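You operate a simulated robot arm through the tools that you are given. There is no shell and no other tool. Be economical: measure what you need, move in short steps, check, and stop when the job is done.

Carry out the task below with a simulated robot arm. There is one attempt and no reset: what you move stays moved.

Task
Gauge the blue sheave and sort it by its reading.
Fine: red tray under 80 PT, else the green tray; leave the gauge lever up.

Only the result counts: the job must be done as asked and must still hold three seconds after the hand-in. Knocking over, shifting, dropping, spilling or breaking anything else fails it.

Robot
A 6-joint arm with a two-finger parallel gripper, fixed in place. Base frame: the origin is at the foot of the arm, x ahead of it, y to its left, z up; the work surface is at about z = 880. Readings come in mm, degrees, newtons and seconds.
With the tool pointing down near the work surface it reaches from about 260 to 660 mm from the base axis. Its first joint turns from -66.0 to 66.0 degrees. Payload 2.9 kg.
The TCP is the grasp point between the finger pads, 30 mm short of the fingertips. In the tool frame z runs along the fingers and y along their closing line. Largest opening 110 mm; finger width 20, thickness 10; the body of the gripper, 48 by 112 mm, starts 55 mm behind the TCP.
Orientation is told as [roll, pitch, yaw] about the base's x, y, z axes, in that order, counted from this pose: with the fingers straight down and closing along the base's y, the tool's x points along the base's -x, its y along +y and its z along -z.

Tools
- The arm moves only by the tool servo_tool. Its argument "commands" is a list that holds one entry, the list of rows, each a list of 7 numbers: the finger opening in m, from 0 to 0.11, then the shift along the tool's x, y, z in m, then the turn, a rotation vector about the tool's x, y, z in degrees. In form: [[[claw, tx, ty, tz, wx, wy, wz], ...]]. A call has 1 to 12 rows; each row shifts and turns the commanded pose from where the row before left it, along the tool's axes as they then stand. Rows are played at 5 a second. More than 50 mm and 8.6 degrees between two rows, or a gripper value outside its range, and nothing of the call is played. Where a pose cannot be reached the arm comes as near as it can. A force on the tool above 70 N (or 10 N above the force at the start of the call, whichever is more), or a blocked arm, ends the call early, and 0.2 s more pass. Each finger travels about 108 mm/s and halts on what it meets, pressing with about 38 N; the grip force reading is that of the motor and also rises with nothing between the fingers. The clock runs only during rows and for 0.2 s after the last one: add rows that do not move to give the fingers time. The reply holds the time, the measured pose of the TCP, the force on the tool along the base axes, the opening and the grip force, in the units named above and with some noise, and new pictures: "views" is both (left out), scene, wrist or none.
- Cameras (640 x 400 px; columns grow to the right, rows downward): "scene" is fixed at [84.4, 433.8, 1396.6]; the picture's right is [-0.71, -0.70, 0.00], its down [-0.30, 0.30, -0.90] and it looks along [0.64, -0.64, -0.43] (base axes); focal length 299 px, centre (320, 200). "wrist" rides on the gripper at [72, 17, -103] in the tool frame; the picture's right is [-0.23, 0.97, 0.00], its down [-0.76, -0.18, -0.62] and it looks along [-0.61, -0.14, 0.78] (tool axes); focal length 222 px, centre (320, 200). There is no depth. A picture from a camera that has moved, and an enlarged one, comes with that camera's place and axes in the base frame and with its lens.
- inspect(camera, box): a new picture of the part [left, top, right, bottom] of that camera's present view, enlarged. It takes no simulated time.
- job_done(): hands the job in; it is judged then, once.

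Go step by step. Nothing tells you positions but the pictures and the camera data: compare them with the known pose of the tool, close in by small moves and look again before you grip or let go. The budget is 120 turns and 200 pictures, counting those below and the enlarged ones. Unless the task says otherwise, let go and move clear before handing in, and close with one line.

The tools are called as name(argument=value, ...) on one line, values as JSON. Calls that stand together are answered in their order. servo_tool: Moves the arm, as the interface text tells. Its arguments: {"type":"object","properties":{"commands":{"type":"array","items":{"type":"array","items":{"type":"array","items":{"type":"number"}}}},"views":{"type":"string","enum":["both","scene","wrist","none"]}},"required":["commands"]} The other tools are called the same way: inspect (camera, box) takes an enlarged picture of a part of a camera's view; job_done () hands the job in.

At the start:

```text
clock: 0.0
ee_pos: [386.8, -3.6, 1297.6]
tcp_rot: [0.1, 0.0, -0.1]
ft_force: [-0.4, -0.1, -0.4]
grip_width: 109.9
finger_force: 0.1
```

scene: 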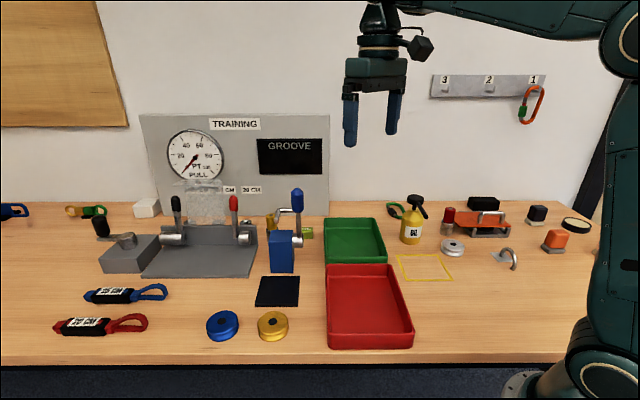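
wrist: 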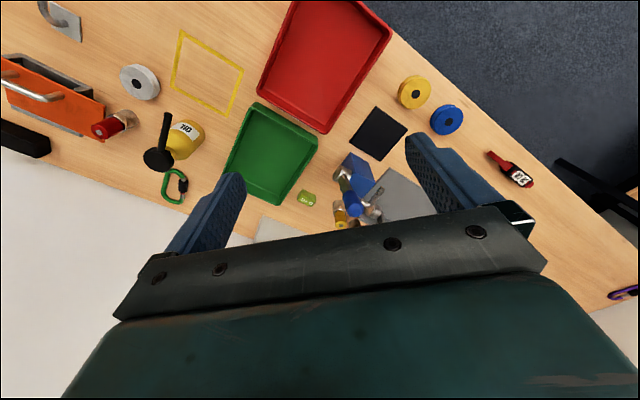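

I see a blue sheave near the table's front, a blue gauge with lever beside a black pad, a "GROOVE" display, and the red and green trays. I'll look closer first.

inspect(camera="scene", box=[200, 170, 350, 350])

inspect(camera="scene", box=[140, 110, 340, 240])

inspect(camera="wrist", box=[300, 60, 480, 240])

```text
2.22 times, centred on (275, 260) of scene
camera zoom: at [84.4, 433.8, 1396.6], right [-0.71, -0.7, 0.0], down [-0.3, 0.3, -0.9], along [0.64, -0.64, -0.43], focal length 664 px, centre (420, 67)
```

zoom: 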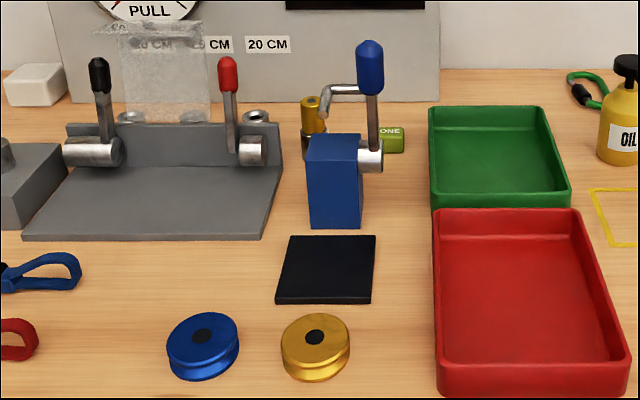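

```text
3.08 times, centred on (240, 175) of scene
camera zoom: at [84.4, 433.8, 1396.6], right [-0.71, -0.7, 0.0], down [-0.3, 0.3, -0.9], along [0.64, -0.64, -0.43], focal length 919 px, centre (566, 277)
```

zoom: 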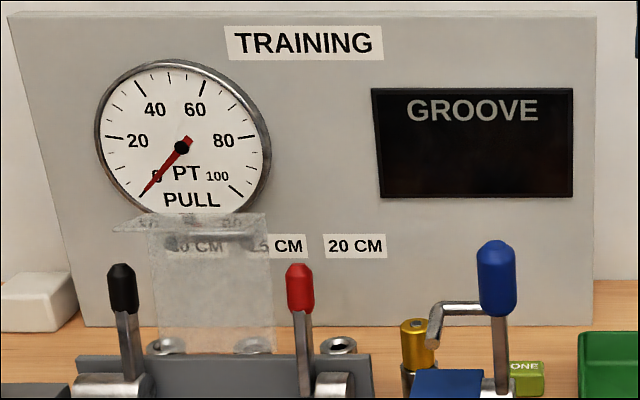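

```text
2.22 times, centred on (390, 150) of wrist
camera zoom: at [316.0, 13.9, 1401.3], right [0.23, 0.97, 0.0], down [0.76, -0.18, 0.62], along [0.61, -0.14, -0.78], focal length 494 px, centre (164, 311)
```

zoom: 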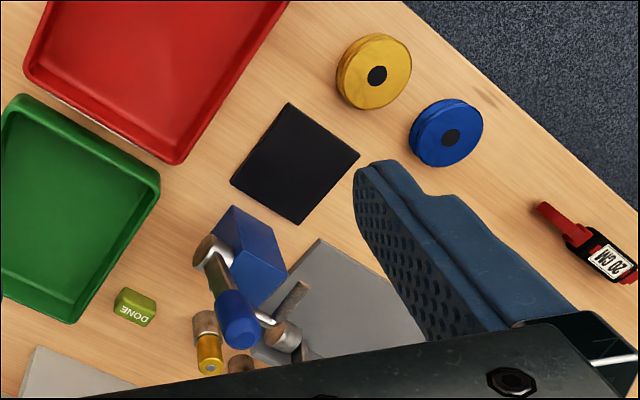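

The blue sheave is near (548, 256), the pad near (555, 104), and the lever knob near (581, 14, 1089), with the lever swinging toward the table front. I'll turn the tool to yaw -45° while descending, then move over the blue sheave.

servo_tool(commands=[[[0.1, 0, 0, 0.04, 0, 0, 7.5], [0.1, 0, 0, 0.04, 0, 0, 7.5], [0.1, 0, 0, 0.04, 0, 0, 7.5], [0.1, 0, 0, 0.04, 0, 0, 7.5], [0.1, 0, 0, 0.04, 0, 0, 7.5], [0.1, 0, 0, 0.04, 0, 0, 7.5]]], views="none")

servo_tool(commands=[[[0.1, 0.01, 0.0426, 0, 0, 0, 0], [0.1, 0.01, 0.0426, 0, 0, 0, 0], [0.1, 0.01, 0.0426, 0, 0, 0, 0], [0.1, 0.01, 0.0426, 0, 0, 0, 0], [0.1, 0.01, 0.0426, 0, 0, 0, 0], [0.1, 0.01, 0.0426, 0, 0, 0, 0], [0.1, 0.01, 0.0426, 0, 0, 0, 0], [0.1, 0, 0, 0, 0, 0, 0]]])

```text
clock: 1.4
ee_pos: [387.4, -1.9, 1057.3]
tcp_rot: [0.1, -0.1, -45.2]
ft_force: [-0.1, 1.1, -0.1]
grip_width: 100.3
finger_force: 0.0
```

```text
clock: 3.2
ee_pos: [548.1, 258.7, 1057.6]
tcp_rot: [0.0, 0.0, -44.9]
ft_force: [-0.1, 0.6, -0.5]
grip_width: 100.1
finger_force: 0.0
camera wrist: at [510.4, 322.3, 1162.8], right [0.85, 0.53, 0.0], down [0.41, -0.66, 0.62], along [0.33, -0.53, -0.78], focal length 222 px, centre (320, 200)
```

scene: 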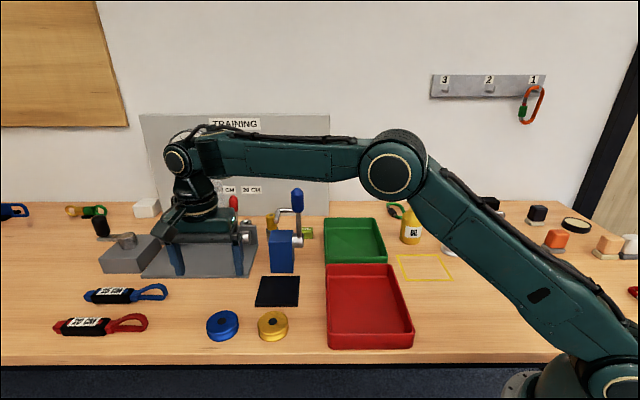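
wrist: 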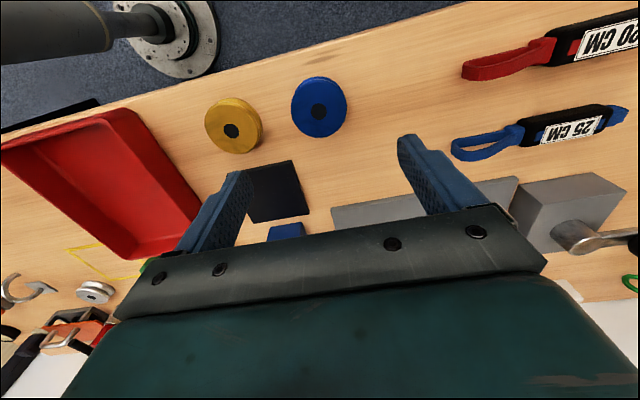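

The TCP is aligned over the blue sheave: the wrist view puts it at (548.6, 258.9). I'm descending.

servo_tool(commands=[[[0.092, 0, 0, 0.035, 0, 0, 0], [0.092, 0, 0, 0.035, 0, 0, 0], [0.092, 0, 0, 0.035, 0, 0, 0], [0.092, 0, 0, 0.02, 0, 0, 0], [0.092, 0, 0, 0.015, 0, 0, 0], [0.092, 0, 0, 0, 0, 0, 0]]])

```text
clock: 4.6
ee_pos: [551.8, 258.6, 918.6]
tcp_rot: [0.1, 0.0, -45.1]
ft_force: [-0.1, -0.4, -0.7]
grip_width: 92.0
finger_force: 0.2
camera wrist: at [511.4, 321.6, 1021.8], right [0.85, 0.53, 0.0], down [0.41, -0.66, 0.62], along [0.33, -0.53, -0.78], focal length 222 px, centre (320, 200)
```

scene: 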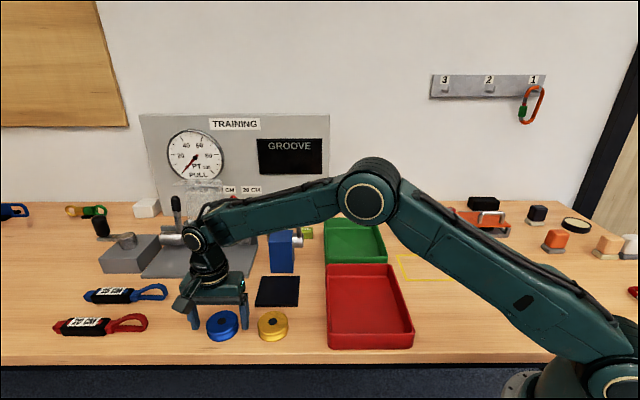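
wrist: 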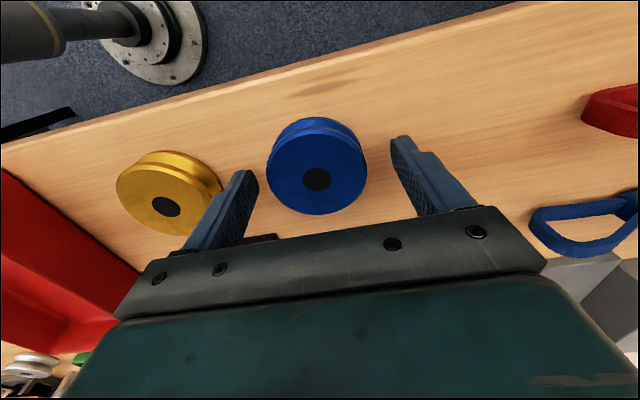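

The sheave is centred between the fingers. I'll lower slightly and close.

servo_tool(commands=[[[0.092, 0, 0, 0.004, 0, 0, 0], [0.05, 0, 0, 0, 0, 0, 0], [0.05, 0, 0, 0, 0, 0, 0], [0.05, 0, 0, 0, 0, 0, 0], [0.05, 0, 0, 0, 0, 0, 0]]], views="none")

servo_tool(commands=[[[0.05, 0, 0, -0.03, 0, 0, 0], [0.05, 0, 0, -0.03, 0, 0, 0], [0.05, 0, 0, 0, 0, 0, 0]]])

```text
clock: 5.8
ee_pos: [550.0, 257.1, 914.7]
tcp_rot: [0.1, 0.0, -45.0]
ft_force: [-0.5, -0.1, 1.4]
grip_width: 62.4
finger_force: 37.9
```

```text
clock: 6.6
ee_pos: [550.1, 256.9, 974.5]
tcp_rot: [0.1, -0.1, -44.9]
ft_force: [0.9, 0.1, -1.0]
grip_width: 62.3
finger_force: 38.1
camera wrist: at [511.0, 320.2, 1078.3], right [0.85, 0.53, 0.0], down [0.41, -0.66, 0.62], along [0.33, -0.53, -0.78], focal length 222 px, centre (320, 200)
```

scene: 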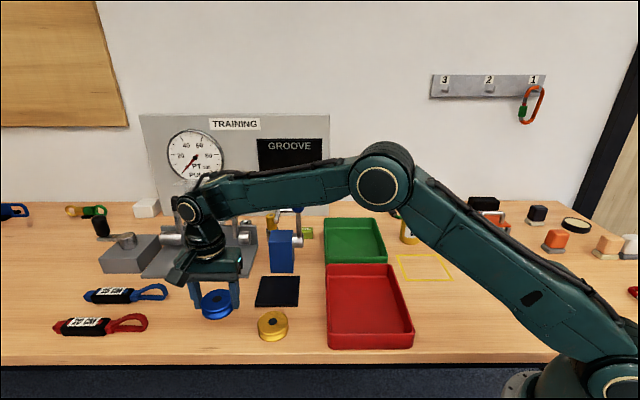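
wrist: 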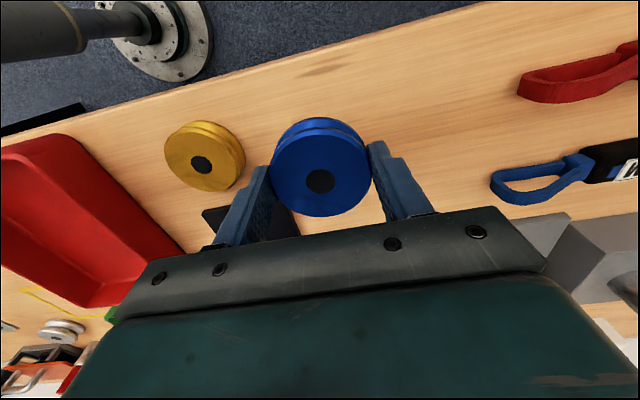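

I have the sheave (62 mm grip). I'll move it in front of the pad and check clearance to the feeler arm before going over the pad.

servo_tool(commands=[[[0.05, -0.015, -0.0256, 0, 0, 0, 0], [0.05, -0.015, -0.0256, 0, 0, 0, 0], [0.05, -0.015, -0.0256, 0, 0, 0, 0], [0.05, -0.015, -0.0257, 0, 0, 0, 0], [0.05, 0, 0, 0, 0, 0, 0]]])

inspect(camera="scene", box=[200, 150, 360, 330])

```text
clock: 7.8
ee_pos: [517.8, 143.5, 973.8]
tcp_rot: [0.1, 0.0, -45.0]
ft_force: [0.1, 0.4, -0.7]
grip_width: 62.2
finger_force: 37.9
camera wrist: at [480.1, 206.7, 1077.7], right [0.85, 0.53, 0.0], down [0.41, -0.66, 0.62], along [0.33, -0.53, -0.78], focal length 222 px, centre (320, 200)
```

scene: 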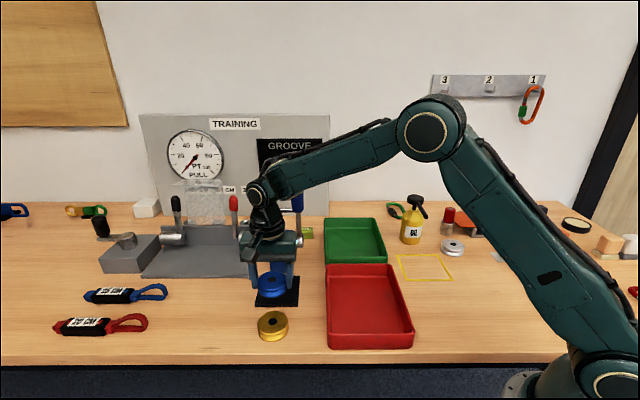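
wrist: 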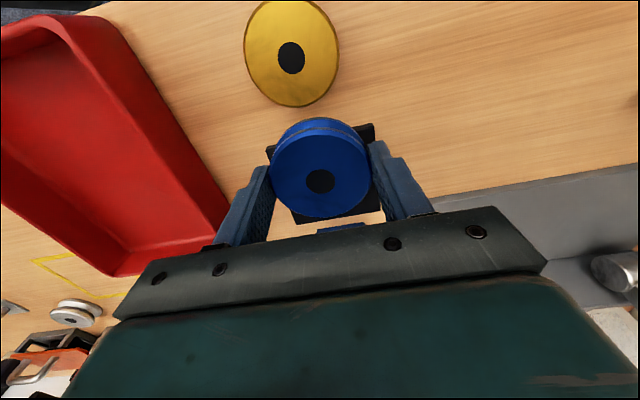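

```text
2.22 times, centred on (280, 240) of scene
camera zoom: at [84.4, 433.8, 1396.6], right [-0.71, -0.7, 0.0], down [-0.3, 0.3, -0.9], along [0.64, -0.64, -0.43], focal length 664 px, centre (409, 111)
```

zoom: 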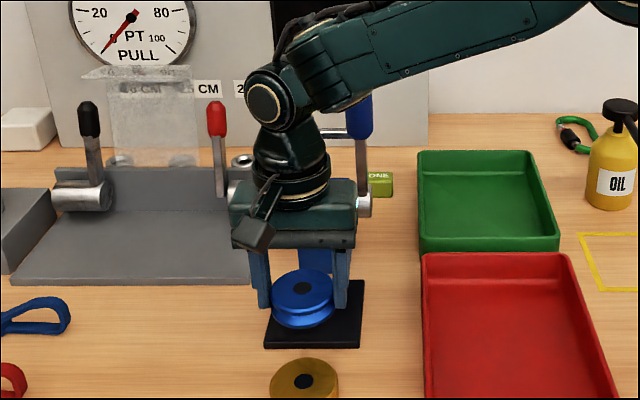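

The pad is about 100 mm square, centred near (556.5, 103). The feeler is about 80 mm behind that, so there's clearance. I'll move over the pad and lower gently.

servo_tool(commands=[[[0.05, -0.02, -0.001, 0, 0, 0, 0], [0.05, -0.02, 0, 0, 0, 0, 0], [0.05, -0.016, 0, 0, 0, 0, 0], [0.05, 0, 0, 0.02, 0, 0, 0], [0.05, 0, 0, 0.02, 0, 0, 0], [0.05, 0, 0, 0, 0, 0, 0]]])

inspect(camera="scene", box=[200, 150, 360, 330])

```text
clock: 8.6
ee_pos: [546.0, 113.6, 973.6]
tcp_rot: [-1.1, 1.0, -44.2]
ft_force: [-20.5, 10.3, 3.8]
grip_width: 62.4
finger_force: 38.3
stopped in row 4: the force on the tool passed its limit (the readings are from after the stop); the commanded pose is now the measured one
camera wrist: at [509.5, 175.6, 1078.8], right [0.84, 0.54, -0.02], down [0.44, -0.66, 0.61], along [0.32, -0.53, -0.79], focal length 222 px, centre (320, 200)
```

scene: 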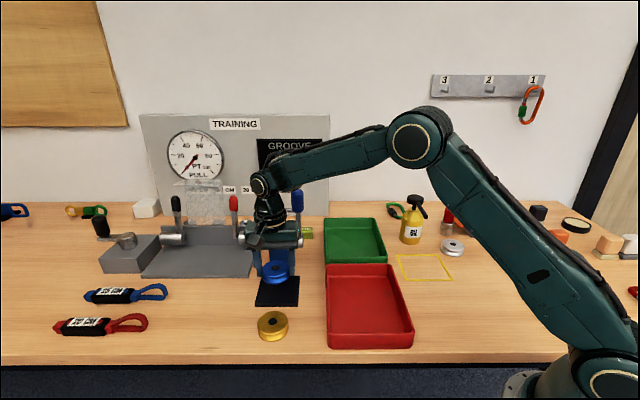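
wrist: 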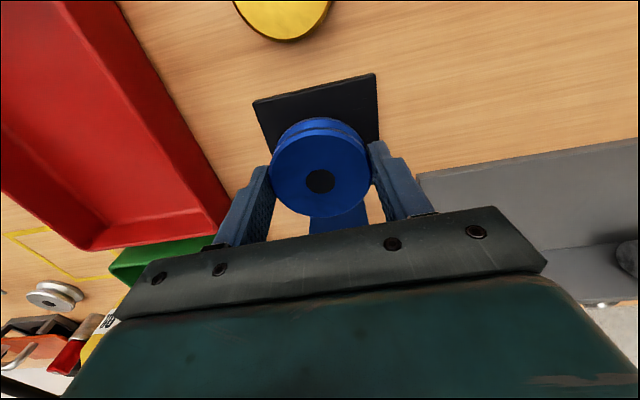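

```text
2.22 times, centred on (280, 240) of scene
camera zoom: at [83.7, 434.1, 1396.5], right [-0.71, -0.7, 0.0], down [-0.3, 0.3, -0.9], along [0.64, -0.64, -0.43], focal length 664 px, centre (409, 111)
```

zoom: 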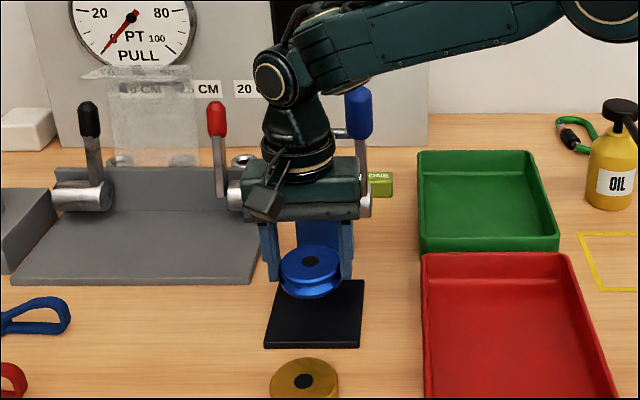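

The hand touched the forward-pointing feeler tip, so a vertical hand doesn't fit over the pad. I'll back off, return the sheave to its old spot, and regrip it with the hand leaning toward the front.

servo_tool(commands=[[[0.05, 0.02, 0, 0, 0, 1.5, 0.7], [0.05, 0.02, 0, 0, 0, 0, 0], [0.05, 0.015, 0.0261, 0, 0, 0, 0], [0.05, 0.015, 0.0261, 0, 0, 0, 0], [0.05, 0.015, 0.0261, 0, 0, 0, 0], [0.05, 0.0136, 0.026, 0, 0, 0, 0], [0.05, 0, 0, 0, 0, 0, 0]]])

inspect(camera="scene", box=[200, 150, 360, 330])

```text
clock: 10.2
ee_pos: [553.1, 255.2, 973.2]
tcp_rot: [-0.8, 2.2, -45.2]
ft_force: [1.1, 0.1, -0.9]
grip_width: 62.1
finger_force: 38.5
camera wrist: at [518.2, 316.4, 1080.9], right [0.85, 0.53, -0.02], down [0.44, -0.68, 0.59], along [0.3, -0.52, -0.8], focal length 222 px, centre (320, 200)
```

scene: 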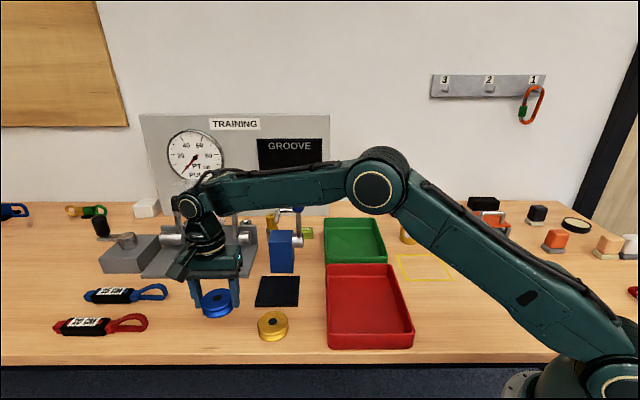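
wrist: 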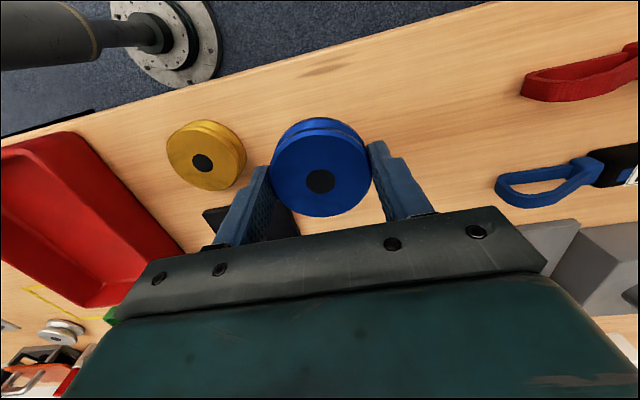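

```text
2.22 times, centred on (280, 240) of scene
camera zoom: at [84.4, 433.8, 1396.6], right [-0.71, -0.7, 0.0], down [-0.3, 0.3, -0.9], along [0.64, -0.64, -0.43], focal length 664 px, centre (409, 111)
```

zoom: 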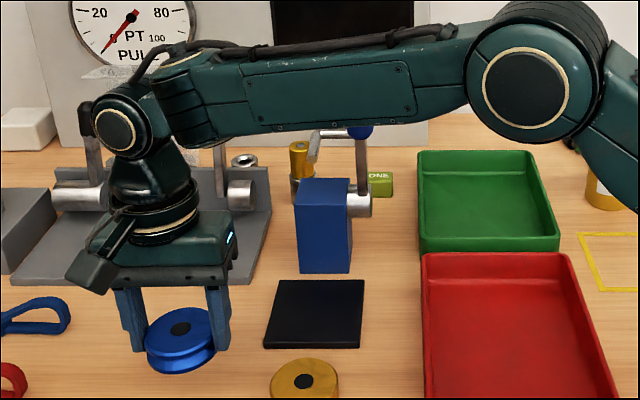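

The gauge is unchanged. I'll level the tool, set the sheave down, and release.

servo_tool(commands=[[[0.05, 0, 0, 0, -2.1, -1.0, 0], [0.05, 0, 0, 0.02, 0, 0, 0], [0.05, 0, 0, 0.02, 0, 0, 0], [0.05, 0, 0, 0.012, 0, 0, 0], [0.05, 0, 0, 0.005, 0, 0, 0], [0.05, 0, 0, 0, 0, 0, 0]]], views="none")

```text
clock: 11.6
ee_pos: [552.0, 254.9, 918.6]
tcp_rot: [1.2, 1.2, -45.1]
ft_force: [0.9, 0.2, -1.6]
grip_width: 62.3
finger_force: 38.2
```

servo_tool(commands=[[[0.05, 0, 0, 0, 0, -1.2, 0], [0.05, 0, 0, 0, 0, 0, 0]]], views="none")

```text
clock: 12.2
ee_pos: [551.3, 255.0, 919.2]
tcp_rot: [1.2, 0.1, -45.0]
ft_force: [0.4, -0.1, -1.1]
grip_width: 62.4
finger_force: 37.9
```

servo_tool(commands=[[[0.05, 0, 0, 0, 0.7, -0.7, 0], [0.05, 0, 0, 0.003, 0, 0, 0], [0.05, 0, 0, 0.0, 0, 0, 0]]], views="none")

```text
clock: 13.0
ee_pos: [552.8, 255.1, 914.9]
tcp_rot: [0.5, -0.7, -45.1]
ft_force: [0.6, 0.5, -0.9]
grip_width: 62.5
finger_force: 38.0
```

servo_tool(commands=[[[0.092, 0, 0, 0, 0, 0, 0], [0.092, 0, 0, 0, 0, 0, 0], [0.092, 0, 0, 0, 0, 0, 0], [0.092, 0, 0, -0.006, 0, -6, 0], [0.092, 0, 0, 0, 0, 0, 0]]])

```text
clock: 14.2
ee_pos: [553.0, 256.2, 921.7]
tcp_rot: [0.4, -6.5, -45.2]
ft_force: [0.0, 0.4, 0.4]
grip_width: 92.0
finger_force: 0.0
camera wrist: at [505.8, 326.2, 1016.7], right [0.85, 0.53, 0.04], down [0.35, -0.62, 0.71], along [0.39, -0.59, -0.71], focal length 222 px, centre (320, 200)
```

scene: 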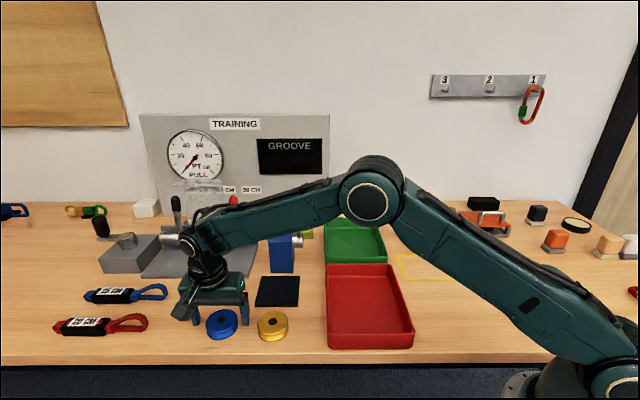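
wrist: 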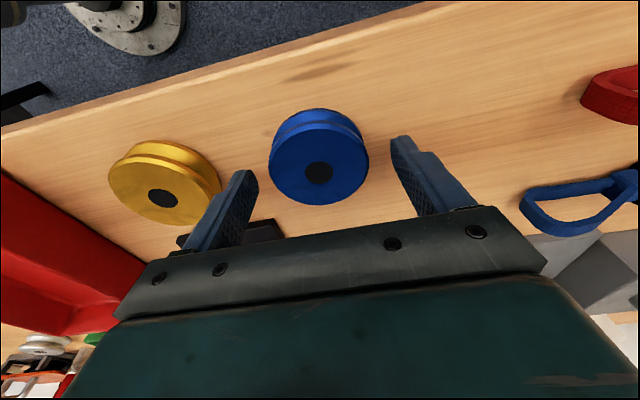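

Negative tool-y turn leans the hand toward the front. I'll continue to about -30°.

servo_tool(commands=[[[0.092, 0, 0, 0, 0, -8, 0], [0.092, 0, 0, 0, 0, -8, 0], [0.092, 0, 0, 0, 0, -8, 0], [0.092, 0, 0, 0, 0, 0, 0], [0.092, 0, 0, 0, 0, 0, 0]]])

```text
clock: 15.4
ee_pos: [551.6, 255.9, 922.4]
tcp_rot: [0.6, -30.7, -45.4]
ft_force: [0.1, -0.7, -1.1]
grip_width: 91.9
finger_force: 0.0
camera wrist: at [483.4, 348.7, 974.5], right [0.83, 0.55, 0.12], down [0.11, -0.37, 0.92], along [0.55, -0.75, -0.37], focal length 222 px, centre (320, 200)
```

scene: 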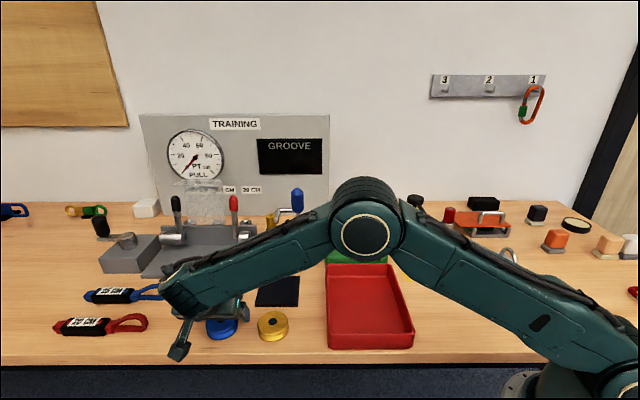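
wrist: 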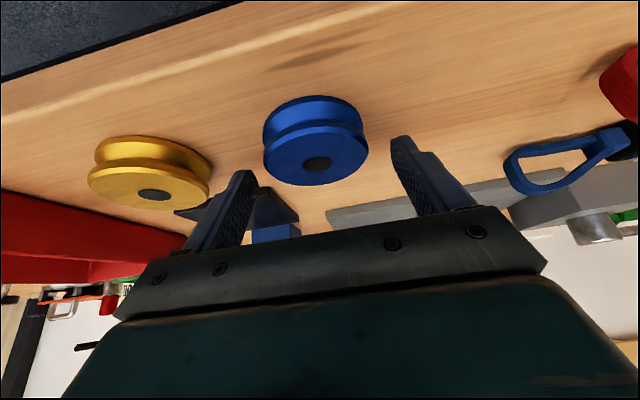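

Leaning -30°. I'll shift slightly toward the front and down so the fingertips straddle the sheave's diameter, then grip and lift.

servo_tool(commands=[[[0.092, 0.0116, 0, 0.0007, 0, 0, 0], [0.092, 0, 0, 0, 0, 0, 0], [0.05, 0, 0, 0, 0, 0, 0], [0.05, 0, 0, 0, 0, 0, 0], [0.05, 0, 0, 0, 0, 0, 0], [0.05, 0, 0, 0, 0, 0, 0]]])

```text
clock: 16.8
ee_pos: [545.4, 262.9, 915.3]
tcp_rot: [0.5, -30.6, -45.3]
ft_force: [1.0, 0.1, 1.4]
grip_width: 62.5
finger_force: 37.8
camera wrist: at [477.2, 356.0, 968.3], right [0.83, 0.55, 0.12], down [0.11, -0.37, 0.92], along [0.55, -0.75, -0.37], focal length 222 px, centre (320, 200)
```

scene: 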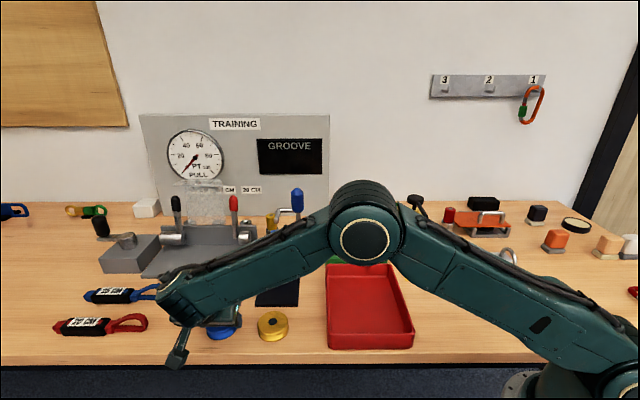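
wrist: 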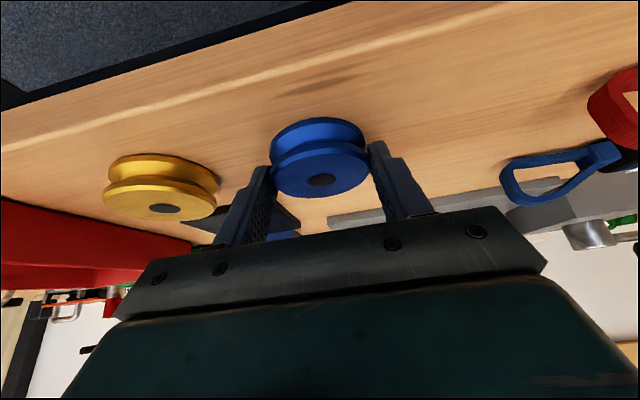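

servo_tool(commands=[[[0.05, -0.01375, 0, -0.0238, 0, 0, 0], [0.05, -0.01375, 0, -0.0238, 0, 0, 0], [0.05, 0, -0.035, 0, 0, 0, 0], [0.05, 0, -0.035, 0, 0, 0, 0], [0.05, 0, -0.035, 0, 0, 0, 0], [0.05, -0.0231, 0, 0.0133, 0, 0, 0], [0.05, -0.0231, 0, 0.0133, 0, 0, 0], [0.05, -0.0231, 0, 0.0133, 0, 0, 0], [0.05, 0, 0, 0, 0, 0, 0]]])

inspect(camera="scene", box=[200, 150, 360, 330])

```text
clock: 18.8
ee_pos: [526.1, 131.7, 970.7]
tcp_rot: [0.6, -30.5, -45.5]
ft_force: [-0.4, -0.6, -0.6]
grip_width: 62.5
finger_force: 37.9
camera wrist: at [457.8, 224.8, 1023.7], right [0.83, 0.55, 0.12], down [0.11, -0.37, 0.92], along [0.55, -0.75, -0.37], focal length 222 px, centre (320, 200)
```

scene: 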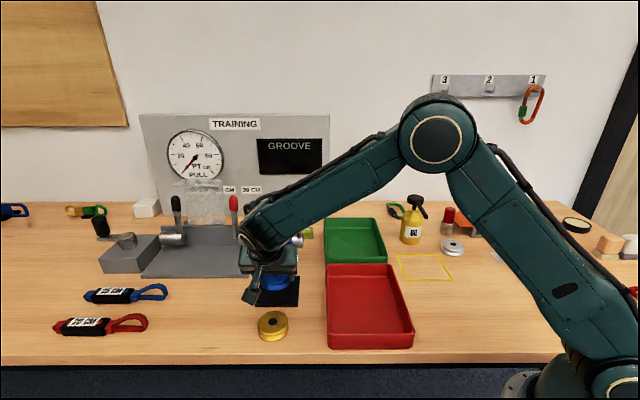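
wrist: 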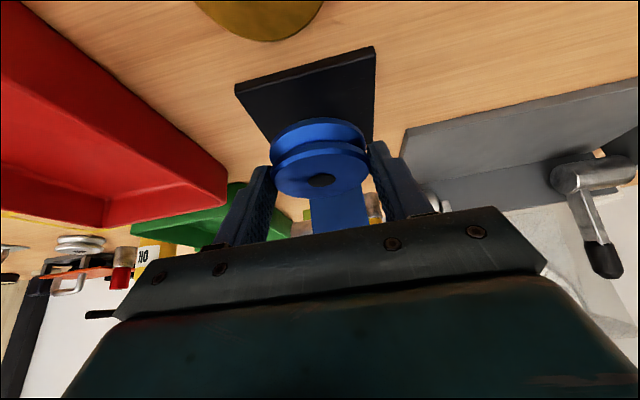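

```text
2.22 times, centred on (280, 240) of scene
camera zoom: at [84.4, 433.8, 1396.6], right [-0.71, -0.7, 0.0], down [-0.3, 0.3, -0.9], along [0.64, -0.64, -0.43], focal length 664 px, centre (409, 111)
```

zoom: 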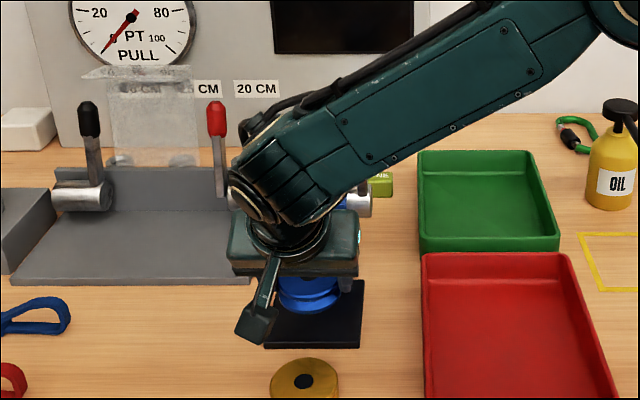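

servo_tool(commands=[[[0.05, -0.0125, 0.0014, 0.0072, 0, 0, 0], [0.05, -0.0126, 0, 0.0073, 0, 0, 0], [0.05, 0.01, 0, 0.0173, 0, 0, 0], [0.05, 0.01, 0, 0.0173, 0, 0, 0], [0.05, 0, 0, 0, 0, 0, 0]]])

inspect(camera="scene", box=[200, 150, 360, 330])

```text
clock: 20.0
ee_pos: [549.0, 111.3, 928.2]
tcp_rot: [0.5, -30.4, -45.5]
ft_force: [-0.2, 0.5, -0.9]
grip_width: 62.4
finger_force: 38.1
camera wrist: at [480.6, 204.6, 982.2], right [0.83, 0.55, 0.12], down [0.11, -0.37, 0.92], along [0.55, -0.75, -0.37], focal length 222 px, centre (320, 200)
```

scene: 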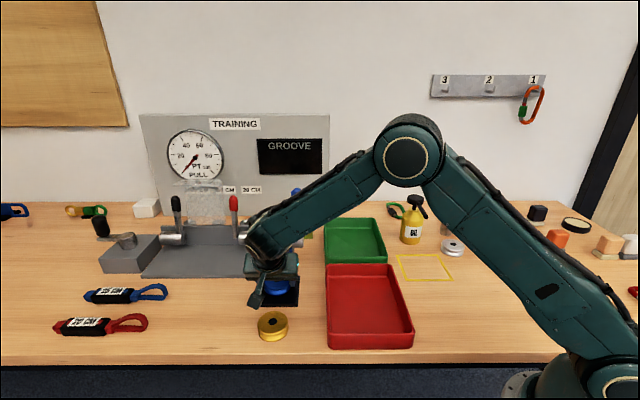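
wrist: 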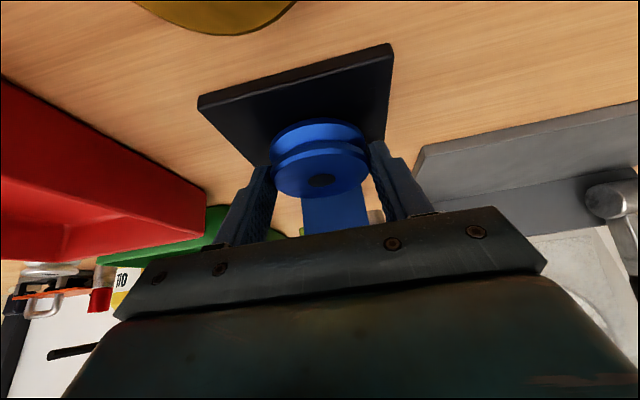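

```text
2.22 times, centred on (280, 240) of scene
camera zoom: at [84.4, 433.8, 1396.6], right [-0.71, -0.7, 0.0], down [-0.3, 0.3, -0.9], along [0.64, -0.64, -0.43], focal length 664 px, centre (409, 111)
```

zoom: 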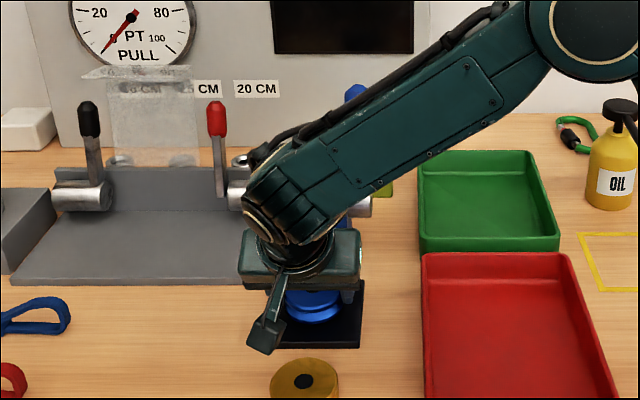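

Roughly centred on the pad. I'll lower in small steps until it touches.

servo_tool(commands=[[[0.05, 0.002, 0, 0.0035, 0, 0, 0], [0.05, 0.0005, 0, 0.0009, 0, 0, 0], [0.05, 0.0, 0, 0.0, 0, 0, 0]]], views="wrist")

```text
clock: 20.8
ee_pos: [549.7, 112.0, 926.4]
tcp_rot: [0.7, -30.8, -45.6]
ft_force: [-0.3, 0.2, 8.2]
grip_width: 62.1
finger_force: 38.0
camera wrist: at [480.7, 204.8, 978.4], right [0.83, 0.55, 0.13], down [0.1, -0.37, 0.92], along [0.55, -0.75, -0.36], focal length 222 px, centre (320, 200)
```

wrist: 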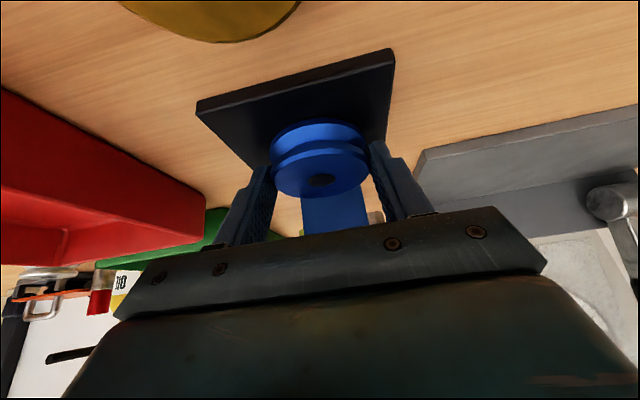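

Contact (8 N) with the pad. I'll release and withdraw along the tool axis, up and toward the front.

servo_tool(commands=[[[0.092, 0, 0, 0, 0, 0, 0], [0.092, 0, 0, 0, 0, 0, 0], [0.092, 0, 0, 0, 0, 0, 0], [0.092, 0, 0, -0.04, 0, 0, 0], [0.092, 0, 0, -0.04, 0, 0, 0], [0.092, 0, 0, -0.04, 0, 0, 0], [0.092, 0, 0, -0.04, 0, 0, 0], [0.092, 0, 0, 0, 0, 0, 0]]])

inspect(camera="wrist", box=[200, 50, 440, 250])

```text
clock: 22.6
ee_pos: [492.6, 168.2, 1064.8]
tcp_rot: [0.5, -30.5, -45.3]
ft_force: [-0.9, 0.0, -0.6]
grip_width: 92.1
finger_force: 0.1
camera wrist: at [423.1, 261.4, 1117.5], right [0.83, 0.55, 0.12], down [0.11, -0.37, 0.92], along [0.55, -0.75, -0.37], focal length 222 px, centre (320, 200)
```

scene: 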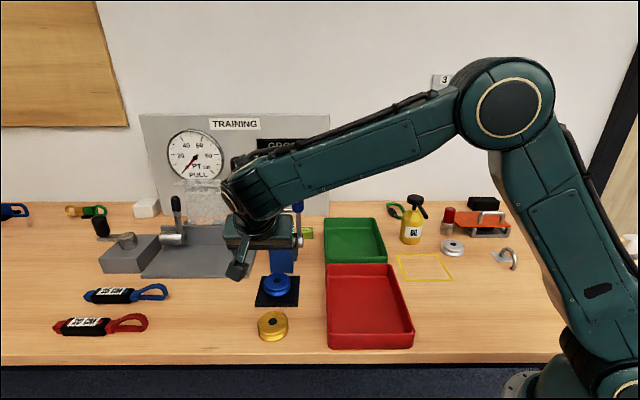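
wrist: 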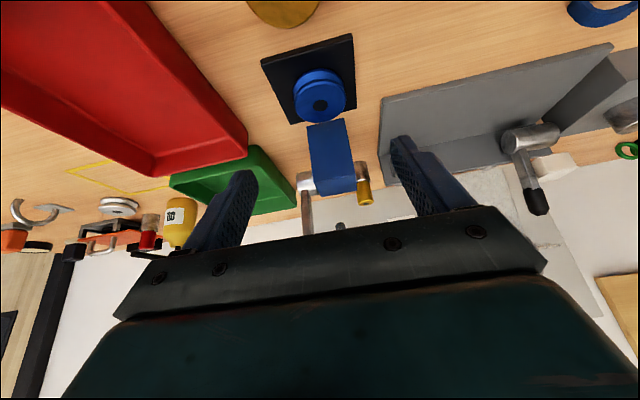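

```text
2.00 times, centred on (320, 150) of wrist
camera zoom: at [423.1, 261.4, 1117.5], right [0.83, 0.55, 0.12], down [0.11, -0.37, 0.92], along [0.55, -0.75, -0.37], focal length 444 px, centre (320, 300)
```

zoom: 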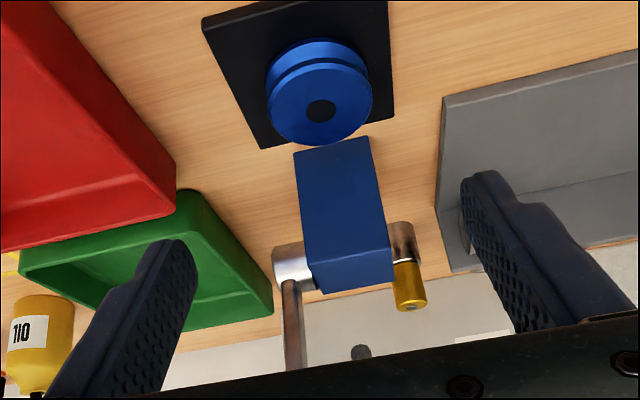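

The sheave sits on the pad, and the feeler tip is aligned with it laterally. Next I'll go to a pre-grasp above the lever knob with the same lean.

servo_tool(commands=[[[0.07, -0.0338, -0.0092, 0, 0, 0, 0], [0.07, -0.0338, -0.0092, 0, 0, 0, 0], [0.07, -0.0338, -0.0092, 0, 0, 0, 0], [0.07, -0.0338, -0.0092, 0, 0, 0, 0], [0.07, -0.0338, -0.0092, -0.004, 0, 0, 0], [0.07, 0, 0, 0, 0, 0, 0]]])

inspect(camera="scene", box=[200, 150, 360, 330])

```text
clock: 24.0
ee_pos: [560.0, 33.8, 1153.5]
tcp_rot: [0.6, -30.5, -45.4]
ft_force: [0.1, 0.4, -0.5]
grip_width: 70.0
finger_force: 0.0
camera wrist: at [491.0, 127.0, 1206.7], right [0.83, 0.55, 0.12], down [0.11, -0.37, 0.92], along [0.55, -0.75, -0.37], focal length 222 px, centre (320, 200)
```

scene: 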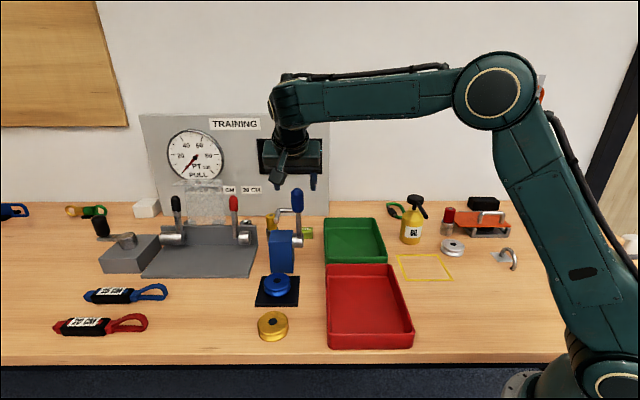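
wrist: 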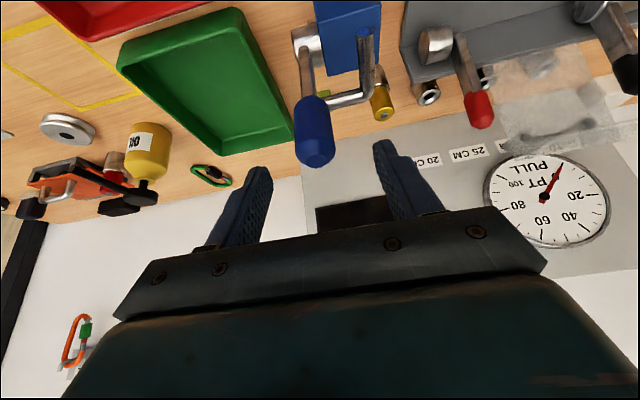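

```text
2.22 times, centred on (280, 240) of scene
camera zoom: at [84.4, 433.8, 1396.6], right [-0.71, -0.7, 0.0], down [-0.3, 0.3, -0.9], along [0.64, -0.64, -0.43], focal length 664 px, centre (409, 111)
```

zoom: 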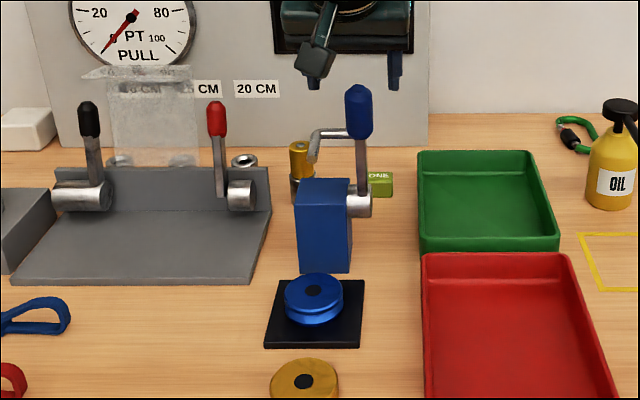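

The sheave is well centred on the pad. The knob's centre is near (575, 17, 1093), so I'll descend along the tool axis to straddle it.

servo_tool(commands=[[[0.07, 0.0045, -0.001, 0.02, 0, 0, 0], [0.07, 0.0042, 0, 0.02, 0, 0, 0], [0.07, 0, 0, 0.011, 0, 0, 0], [0.07, 0, 0, 0, 0, 0, 0]]])

inspect(camera="scene", box=[230, 130, 350, 230])

```text
clock: 25.0
ee_pos: [574.1, 20.6, 1105.2]
tcp_rot: [0.6, -30.7, -45.4]
ft_force: [0.7, -0.2, 1.8]
grip_width: 70.0
finger_force: 0.0
camera wrist: at [504.5, 114.9, 1157.1], right [0.83, 0.55, 0.12], down [0.11, -0.37, 0.92], along [0.55, -0.75, -0.37], focal length 222 px, centre (320, 200)
```

scene: 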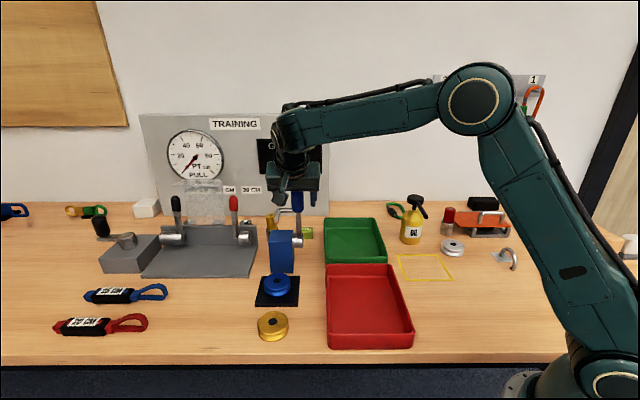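
wrist: 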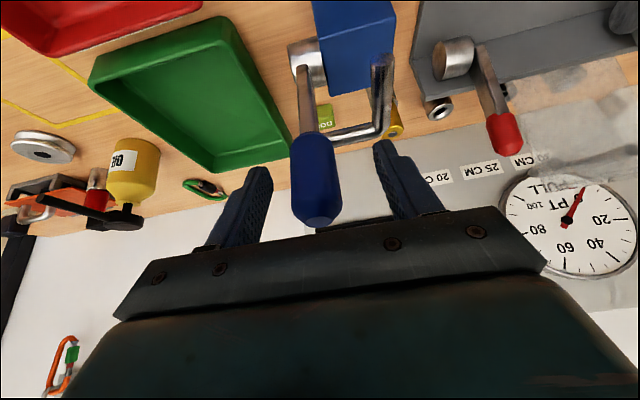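

```text
4.00 times, centred on (290, 180) of scene
camera zoom: at [84.4, 433.8, 1396.6], right [-0.71, -0.7, 0.0], down [-0.3, 0.3, -0.9], along [0.64, -0.64, -0.43], focal length 1195 px, centre (440, 280)
```

zoom: 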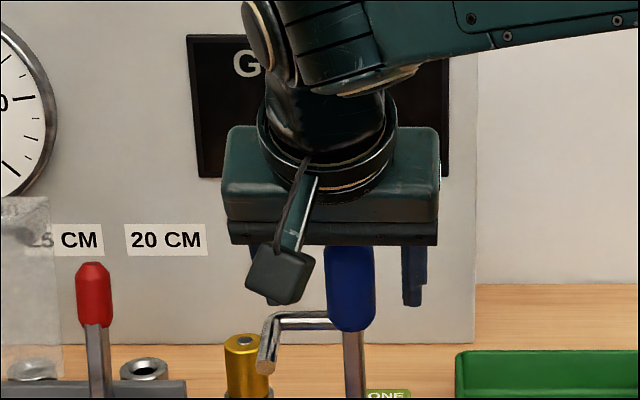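

The knob lies between the fingers, about 12 mm beyond the TCP. I'll close on it.

servo_tool(commands=[[[0.015, 0, 0, 0, 0, 0, 0], [0.015, 0, 0, 0, 0, 0, 0], [0.015, 0, 0, 0, 0, 0, 0], [0.015, 0, 0, 0, 0, 0, 0]]], views="wrist")

```text
clock: 26.0
ee_pos: [571.6, 18.7, 1103.2]
tcp_rot: [0.2, -30.5, -45.8]
ft_force: [-27.2, -19.4, 3.7]
grip_width: 29.9
finger_force: 44.6
camera wrist: at [503.1, 112.9, 1157.1], right [0.83, 0.54, 0.12], down [0.11, -0.37, 0.92], along [0.54, -0.76, -0.37], focal length 222 px, centre (320, 200)
```

wrist: 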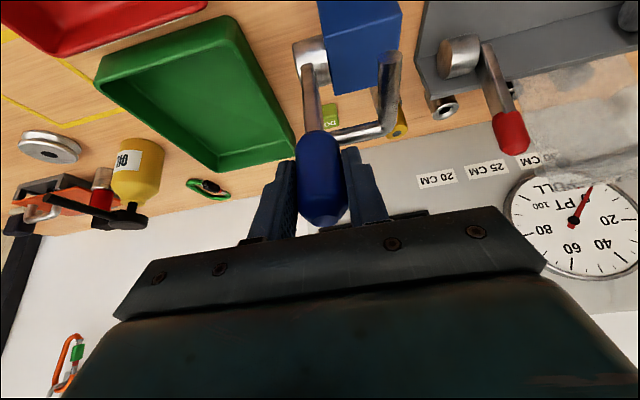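

I'm gripping the knob (30 mm). I'll relieve the side load and start swinging the lever forward along an arc in small steps.

servo_tool(commands=[[[0.015, 0, -0.003, 0, 0, 0, 0], [0.015, 0.0107, 0, -0.0034, 0, 0, 0], [0.015, 0.0107, 0, -0.0034, 0, 0, 0], [0.015, 0, 0, 0, 0, 0, 0]]], views="scene")

servo_tool(commands=[[[0.015, 0.0111, 0, -0.0015, 0, 0, 0], [0.015, 0.0111, 0, -0.0015, 0, 0, 0], [0.015, 0, 0, 0, 0, 0, 0]]], views="both")

```text
clock: 27.0
ee_pos: [554.5, 34.3, 1098.3]
tcp_rot: [0.7, -30.7, -45.5]
ft_force: [4.4, -10.1, 2.2]
grip_width: 30.0
finger_force: 45.2
```

scene: 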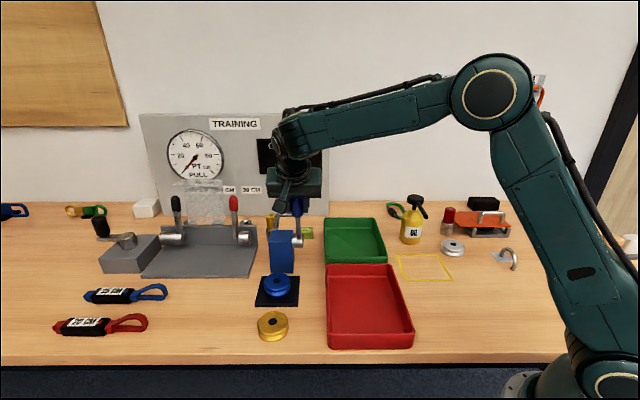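

```text
clock: 27.8
ee_pos: [539.3, 50.2, 1089.3]
tcp_rot: [0.7, -30.6, -45.5]
ft_force: [7.7, -7.4, 1.6]
grip_width: 29.7
finger_force: 45.0
camera wrist: at [471.0, 143.0, 1142.1], right [0.83, 0.55, 0.13], down [0.11, -0.37, 0.92], along [0.55, -0.75, -0.37], focal length 222 px, centre (320, 200)
```

scene: 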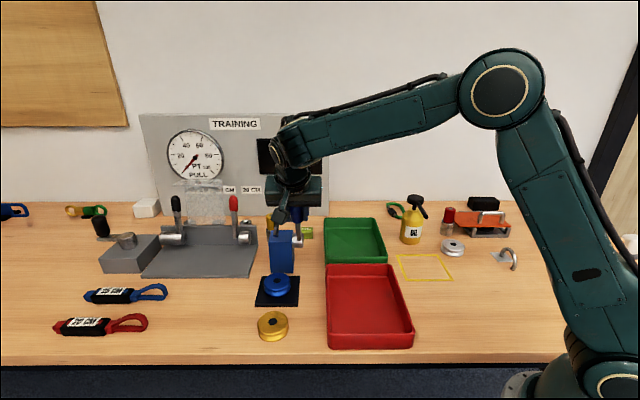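
wrist: 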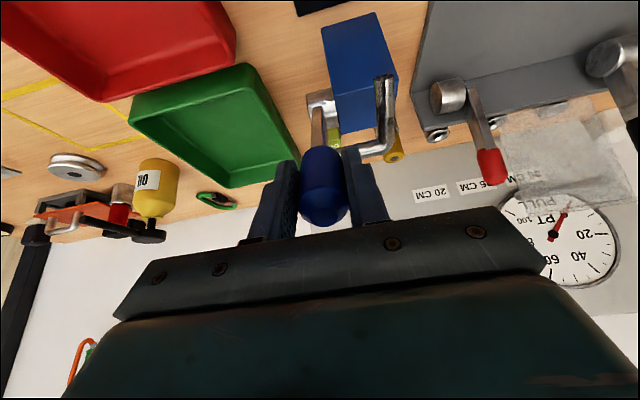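

The lever follows with light force. I'll continue the arc.

servo_tool(commands=[[[0.015, 0.0112, 0, 0.0004, 0, 0, 0], [0.015, 0.0112, 0, 0.0004, 0, 0, 0], [0.015, 0.011, 0, 0.0023, 0, 0, 0], [0.015, 0.011, 0, 0.0023, 0, 0, 0], [0.015, 0, 0, 0, 0, 0, 0]]], views="none")

servo_tool(commands=[[[0.015, 0.0104, 0, 0.0042, 0, 0, 0], [0.015, 0.0104, 0, 0.0042, 0, 0, 0], [0.015, 0, 0, 0, 0, 0, 0]]], views="both")

```text
clock: 29.0
ee_pos: [514.6, 75.9, 1062.9]
tcp_rot: [0.7, -30.5, -45.2]
ft_force: [12.7, 1.9, 1.0]
grip_width: 29.7
finger_force: 45.0
```

```text
clock: 29.8
ee_pos: [504.2, 85.3, 1044.6]
tcp_rot: [0.8, -30.6, -45.5]
ft_force: [-2.1, 16.3, 15.5]
grip_width: 27.6
finger_force: 45.3
camera wrist: at [435.4, 178.3, 1098.5], right [0.83, 0.55, 0.13], down [0.11, -0.37, 0.92], along [0.55, -0.75, -0.37], focal length 222 px, centre (320, 200)
```

scene: 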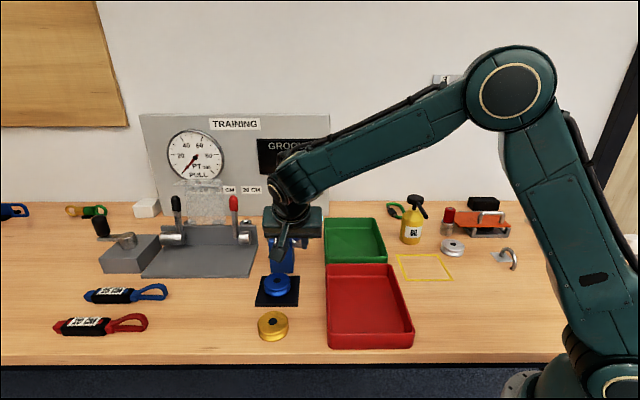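
wrist: 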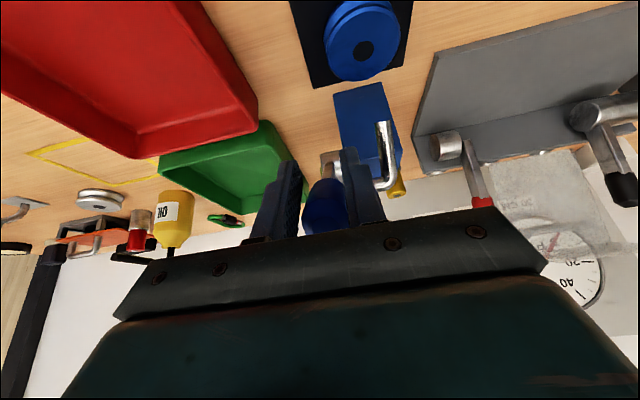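

inspect(camera="wrist", box=[220, 80, 440, 250])

inspect(camera="scene", box=[230, 130, 350, 310])

```text
2.35 times, centred on (330, 165) of wrist
camera zoom: at [435.4, 178.3, 1098.5], right [0.83, 0.55, 0.13], down [0.11, -0.37, 0.92], along [0.55, -0.75, -0.37], focal length 523 px, centre (296, 282)
```

zoom: 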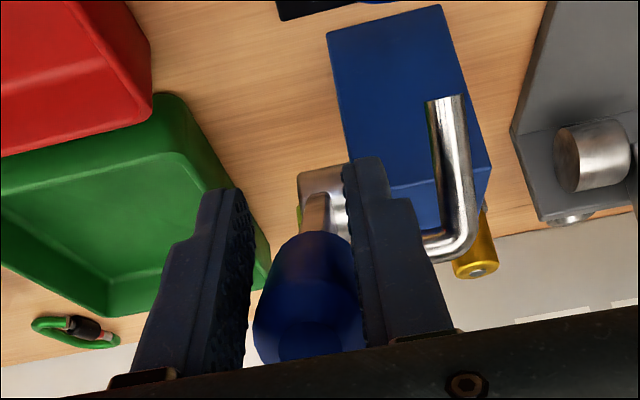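

```text
2.22 times, centred on (290, 220) of scene
camera zoom: at [84.1, 434.3, 1396.4], right [-0.71, -0.7, 0.0], down [-0.3, 0.3, -0.9], along [0.64, -0.64, -0.43], focal length 664 px, centre (387, 156)
```

zoom: 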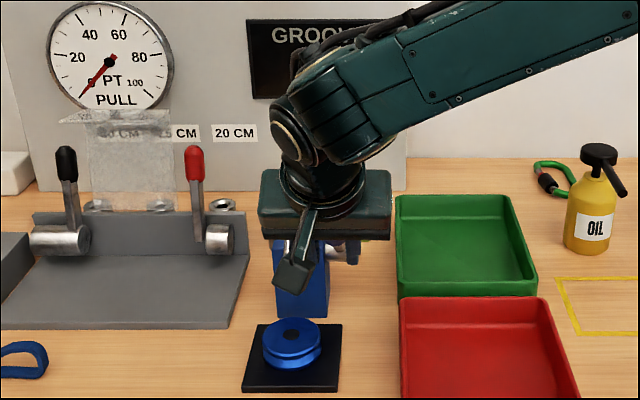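

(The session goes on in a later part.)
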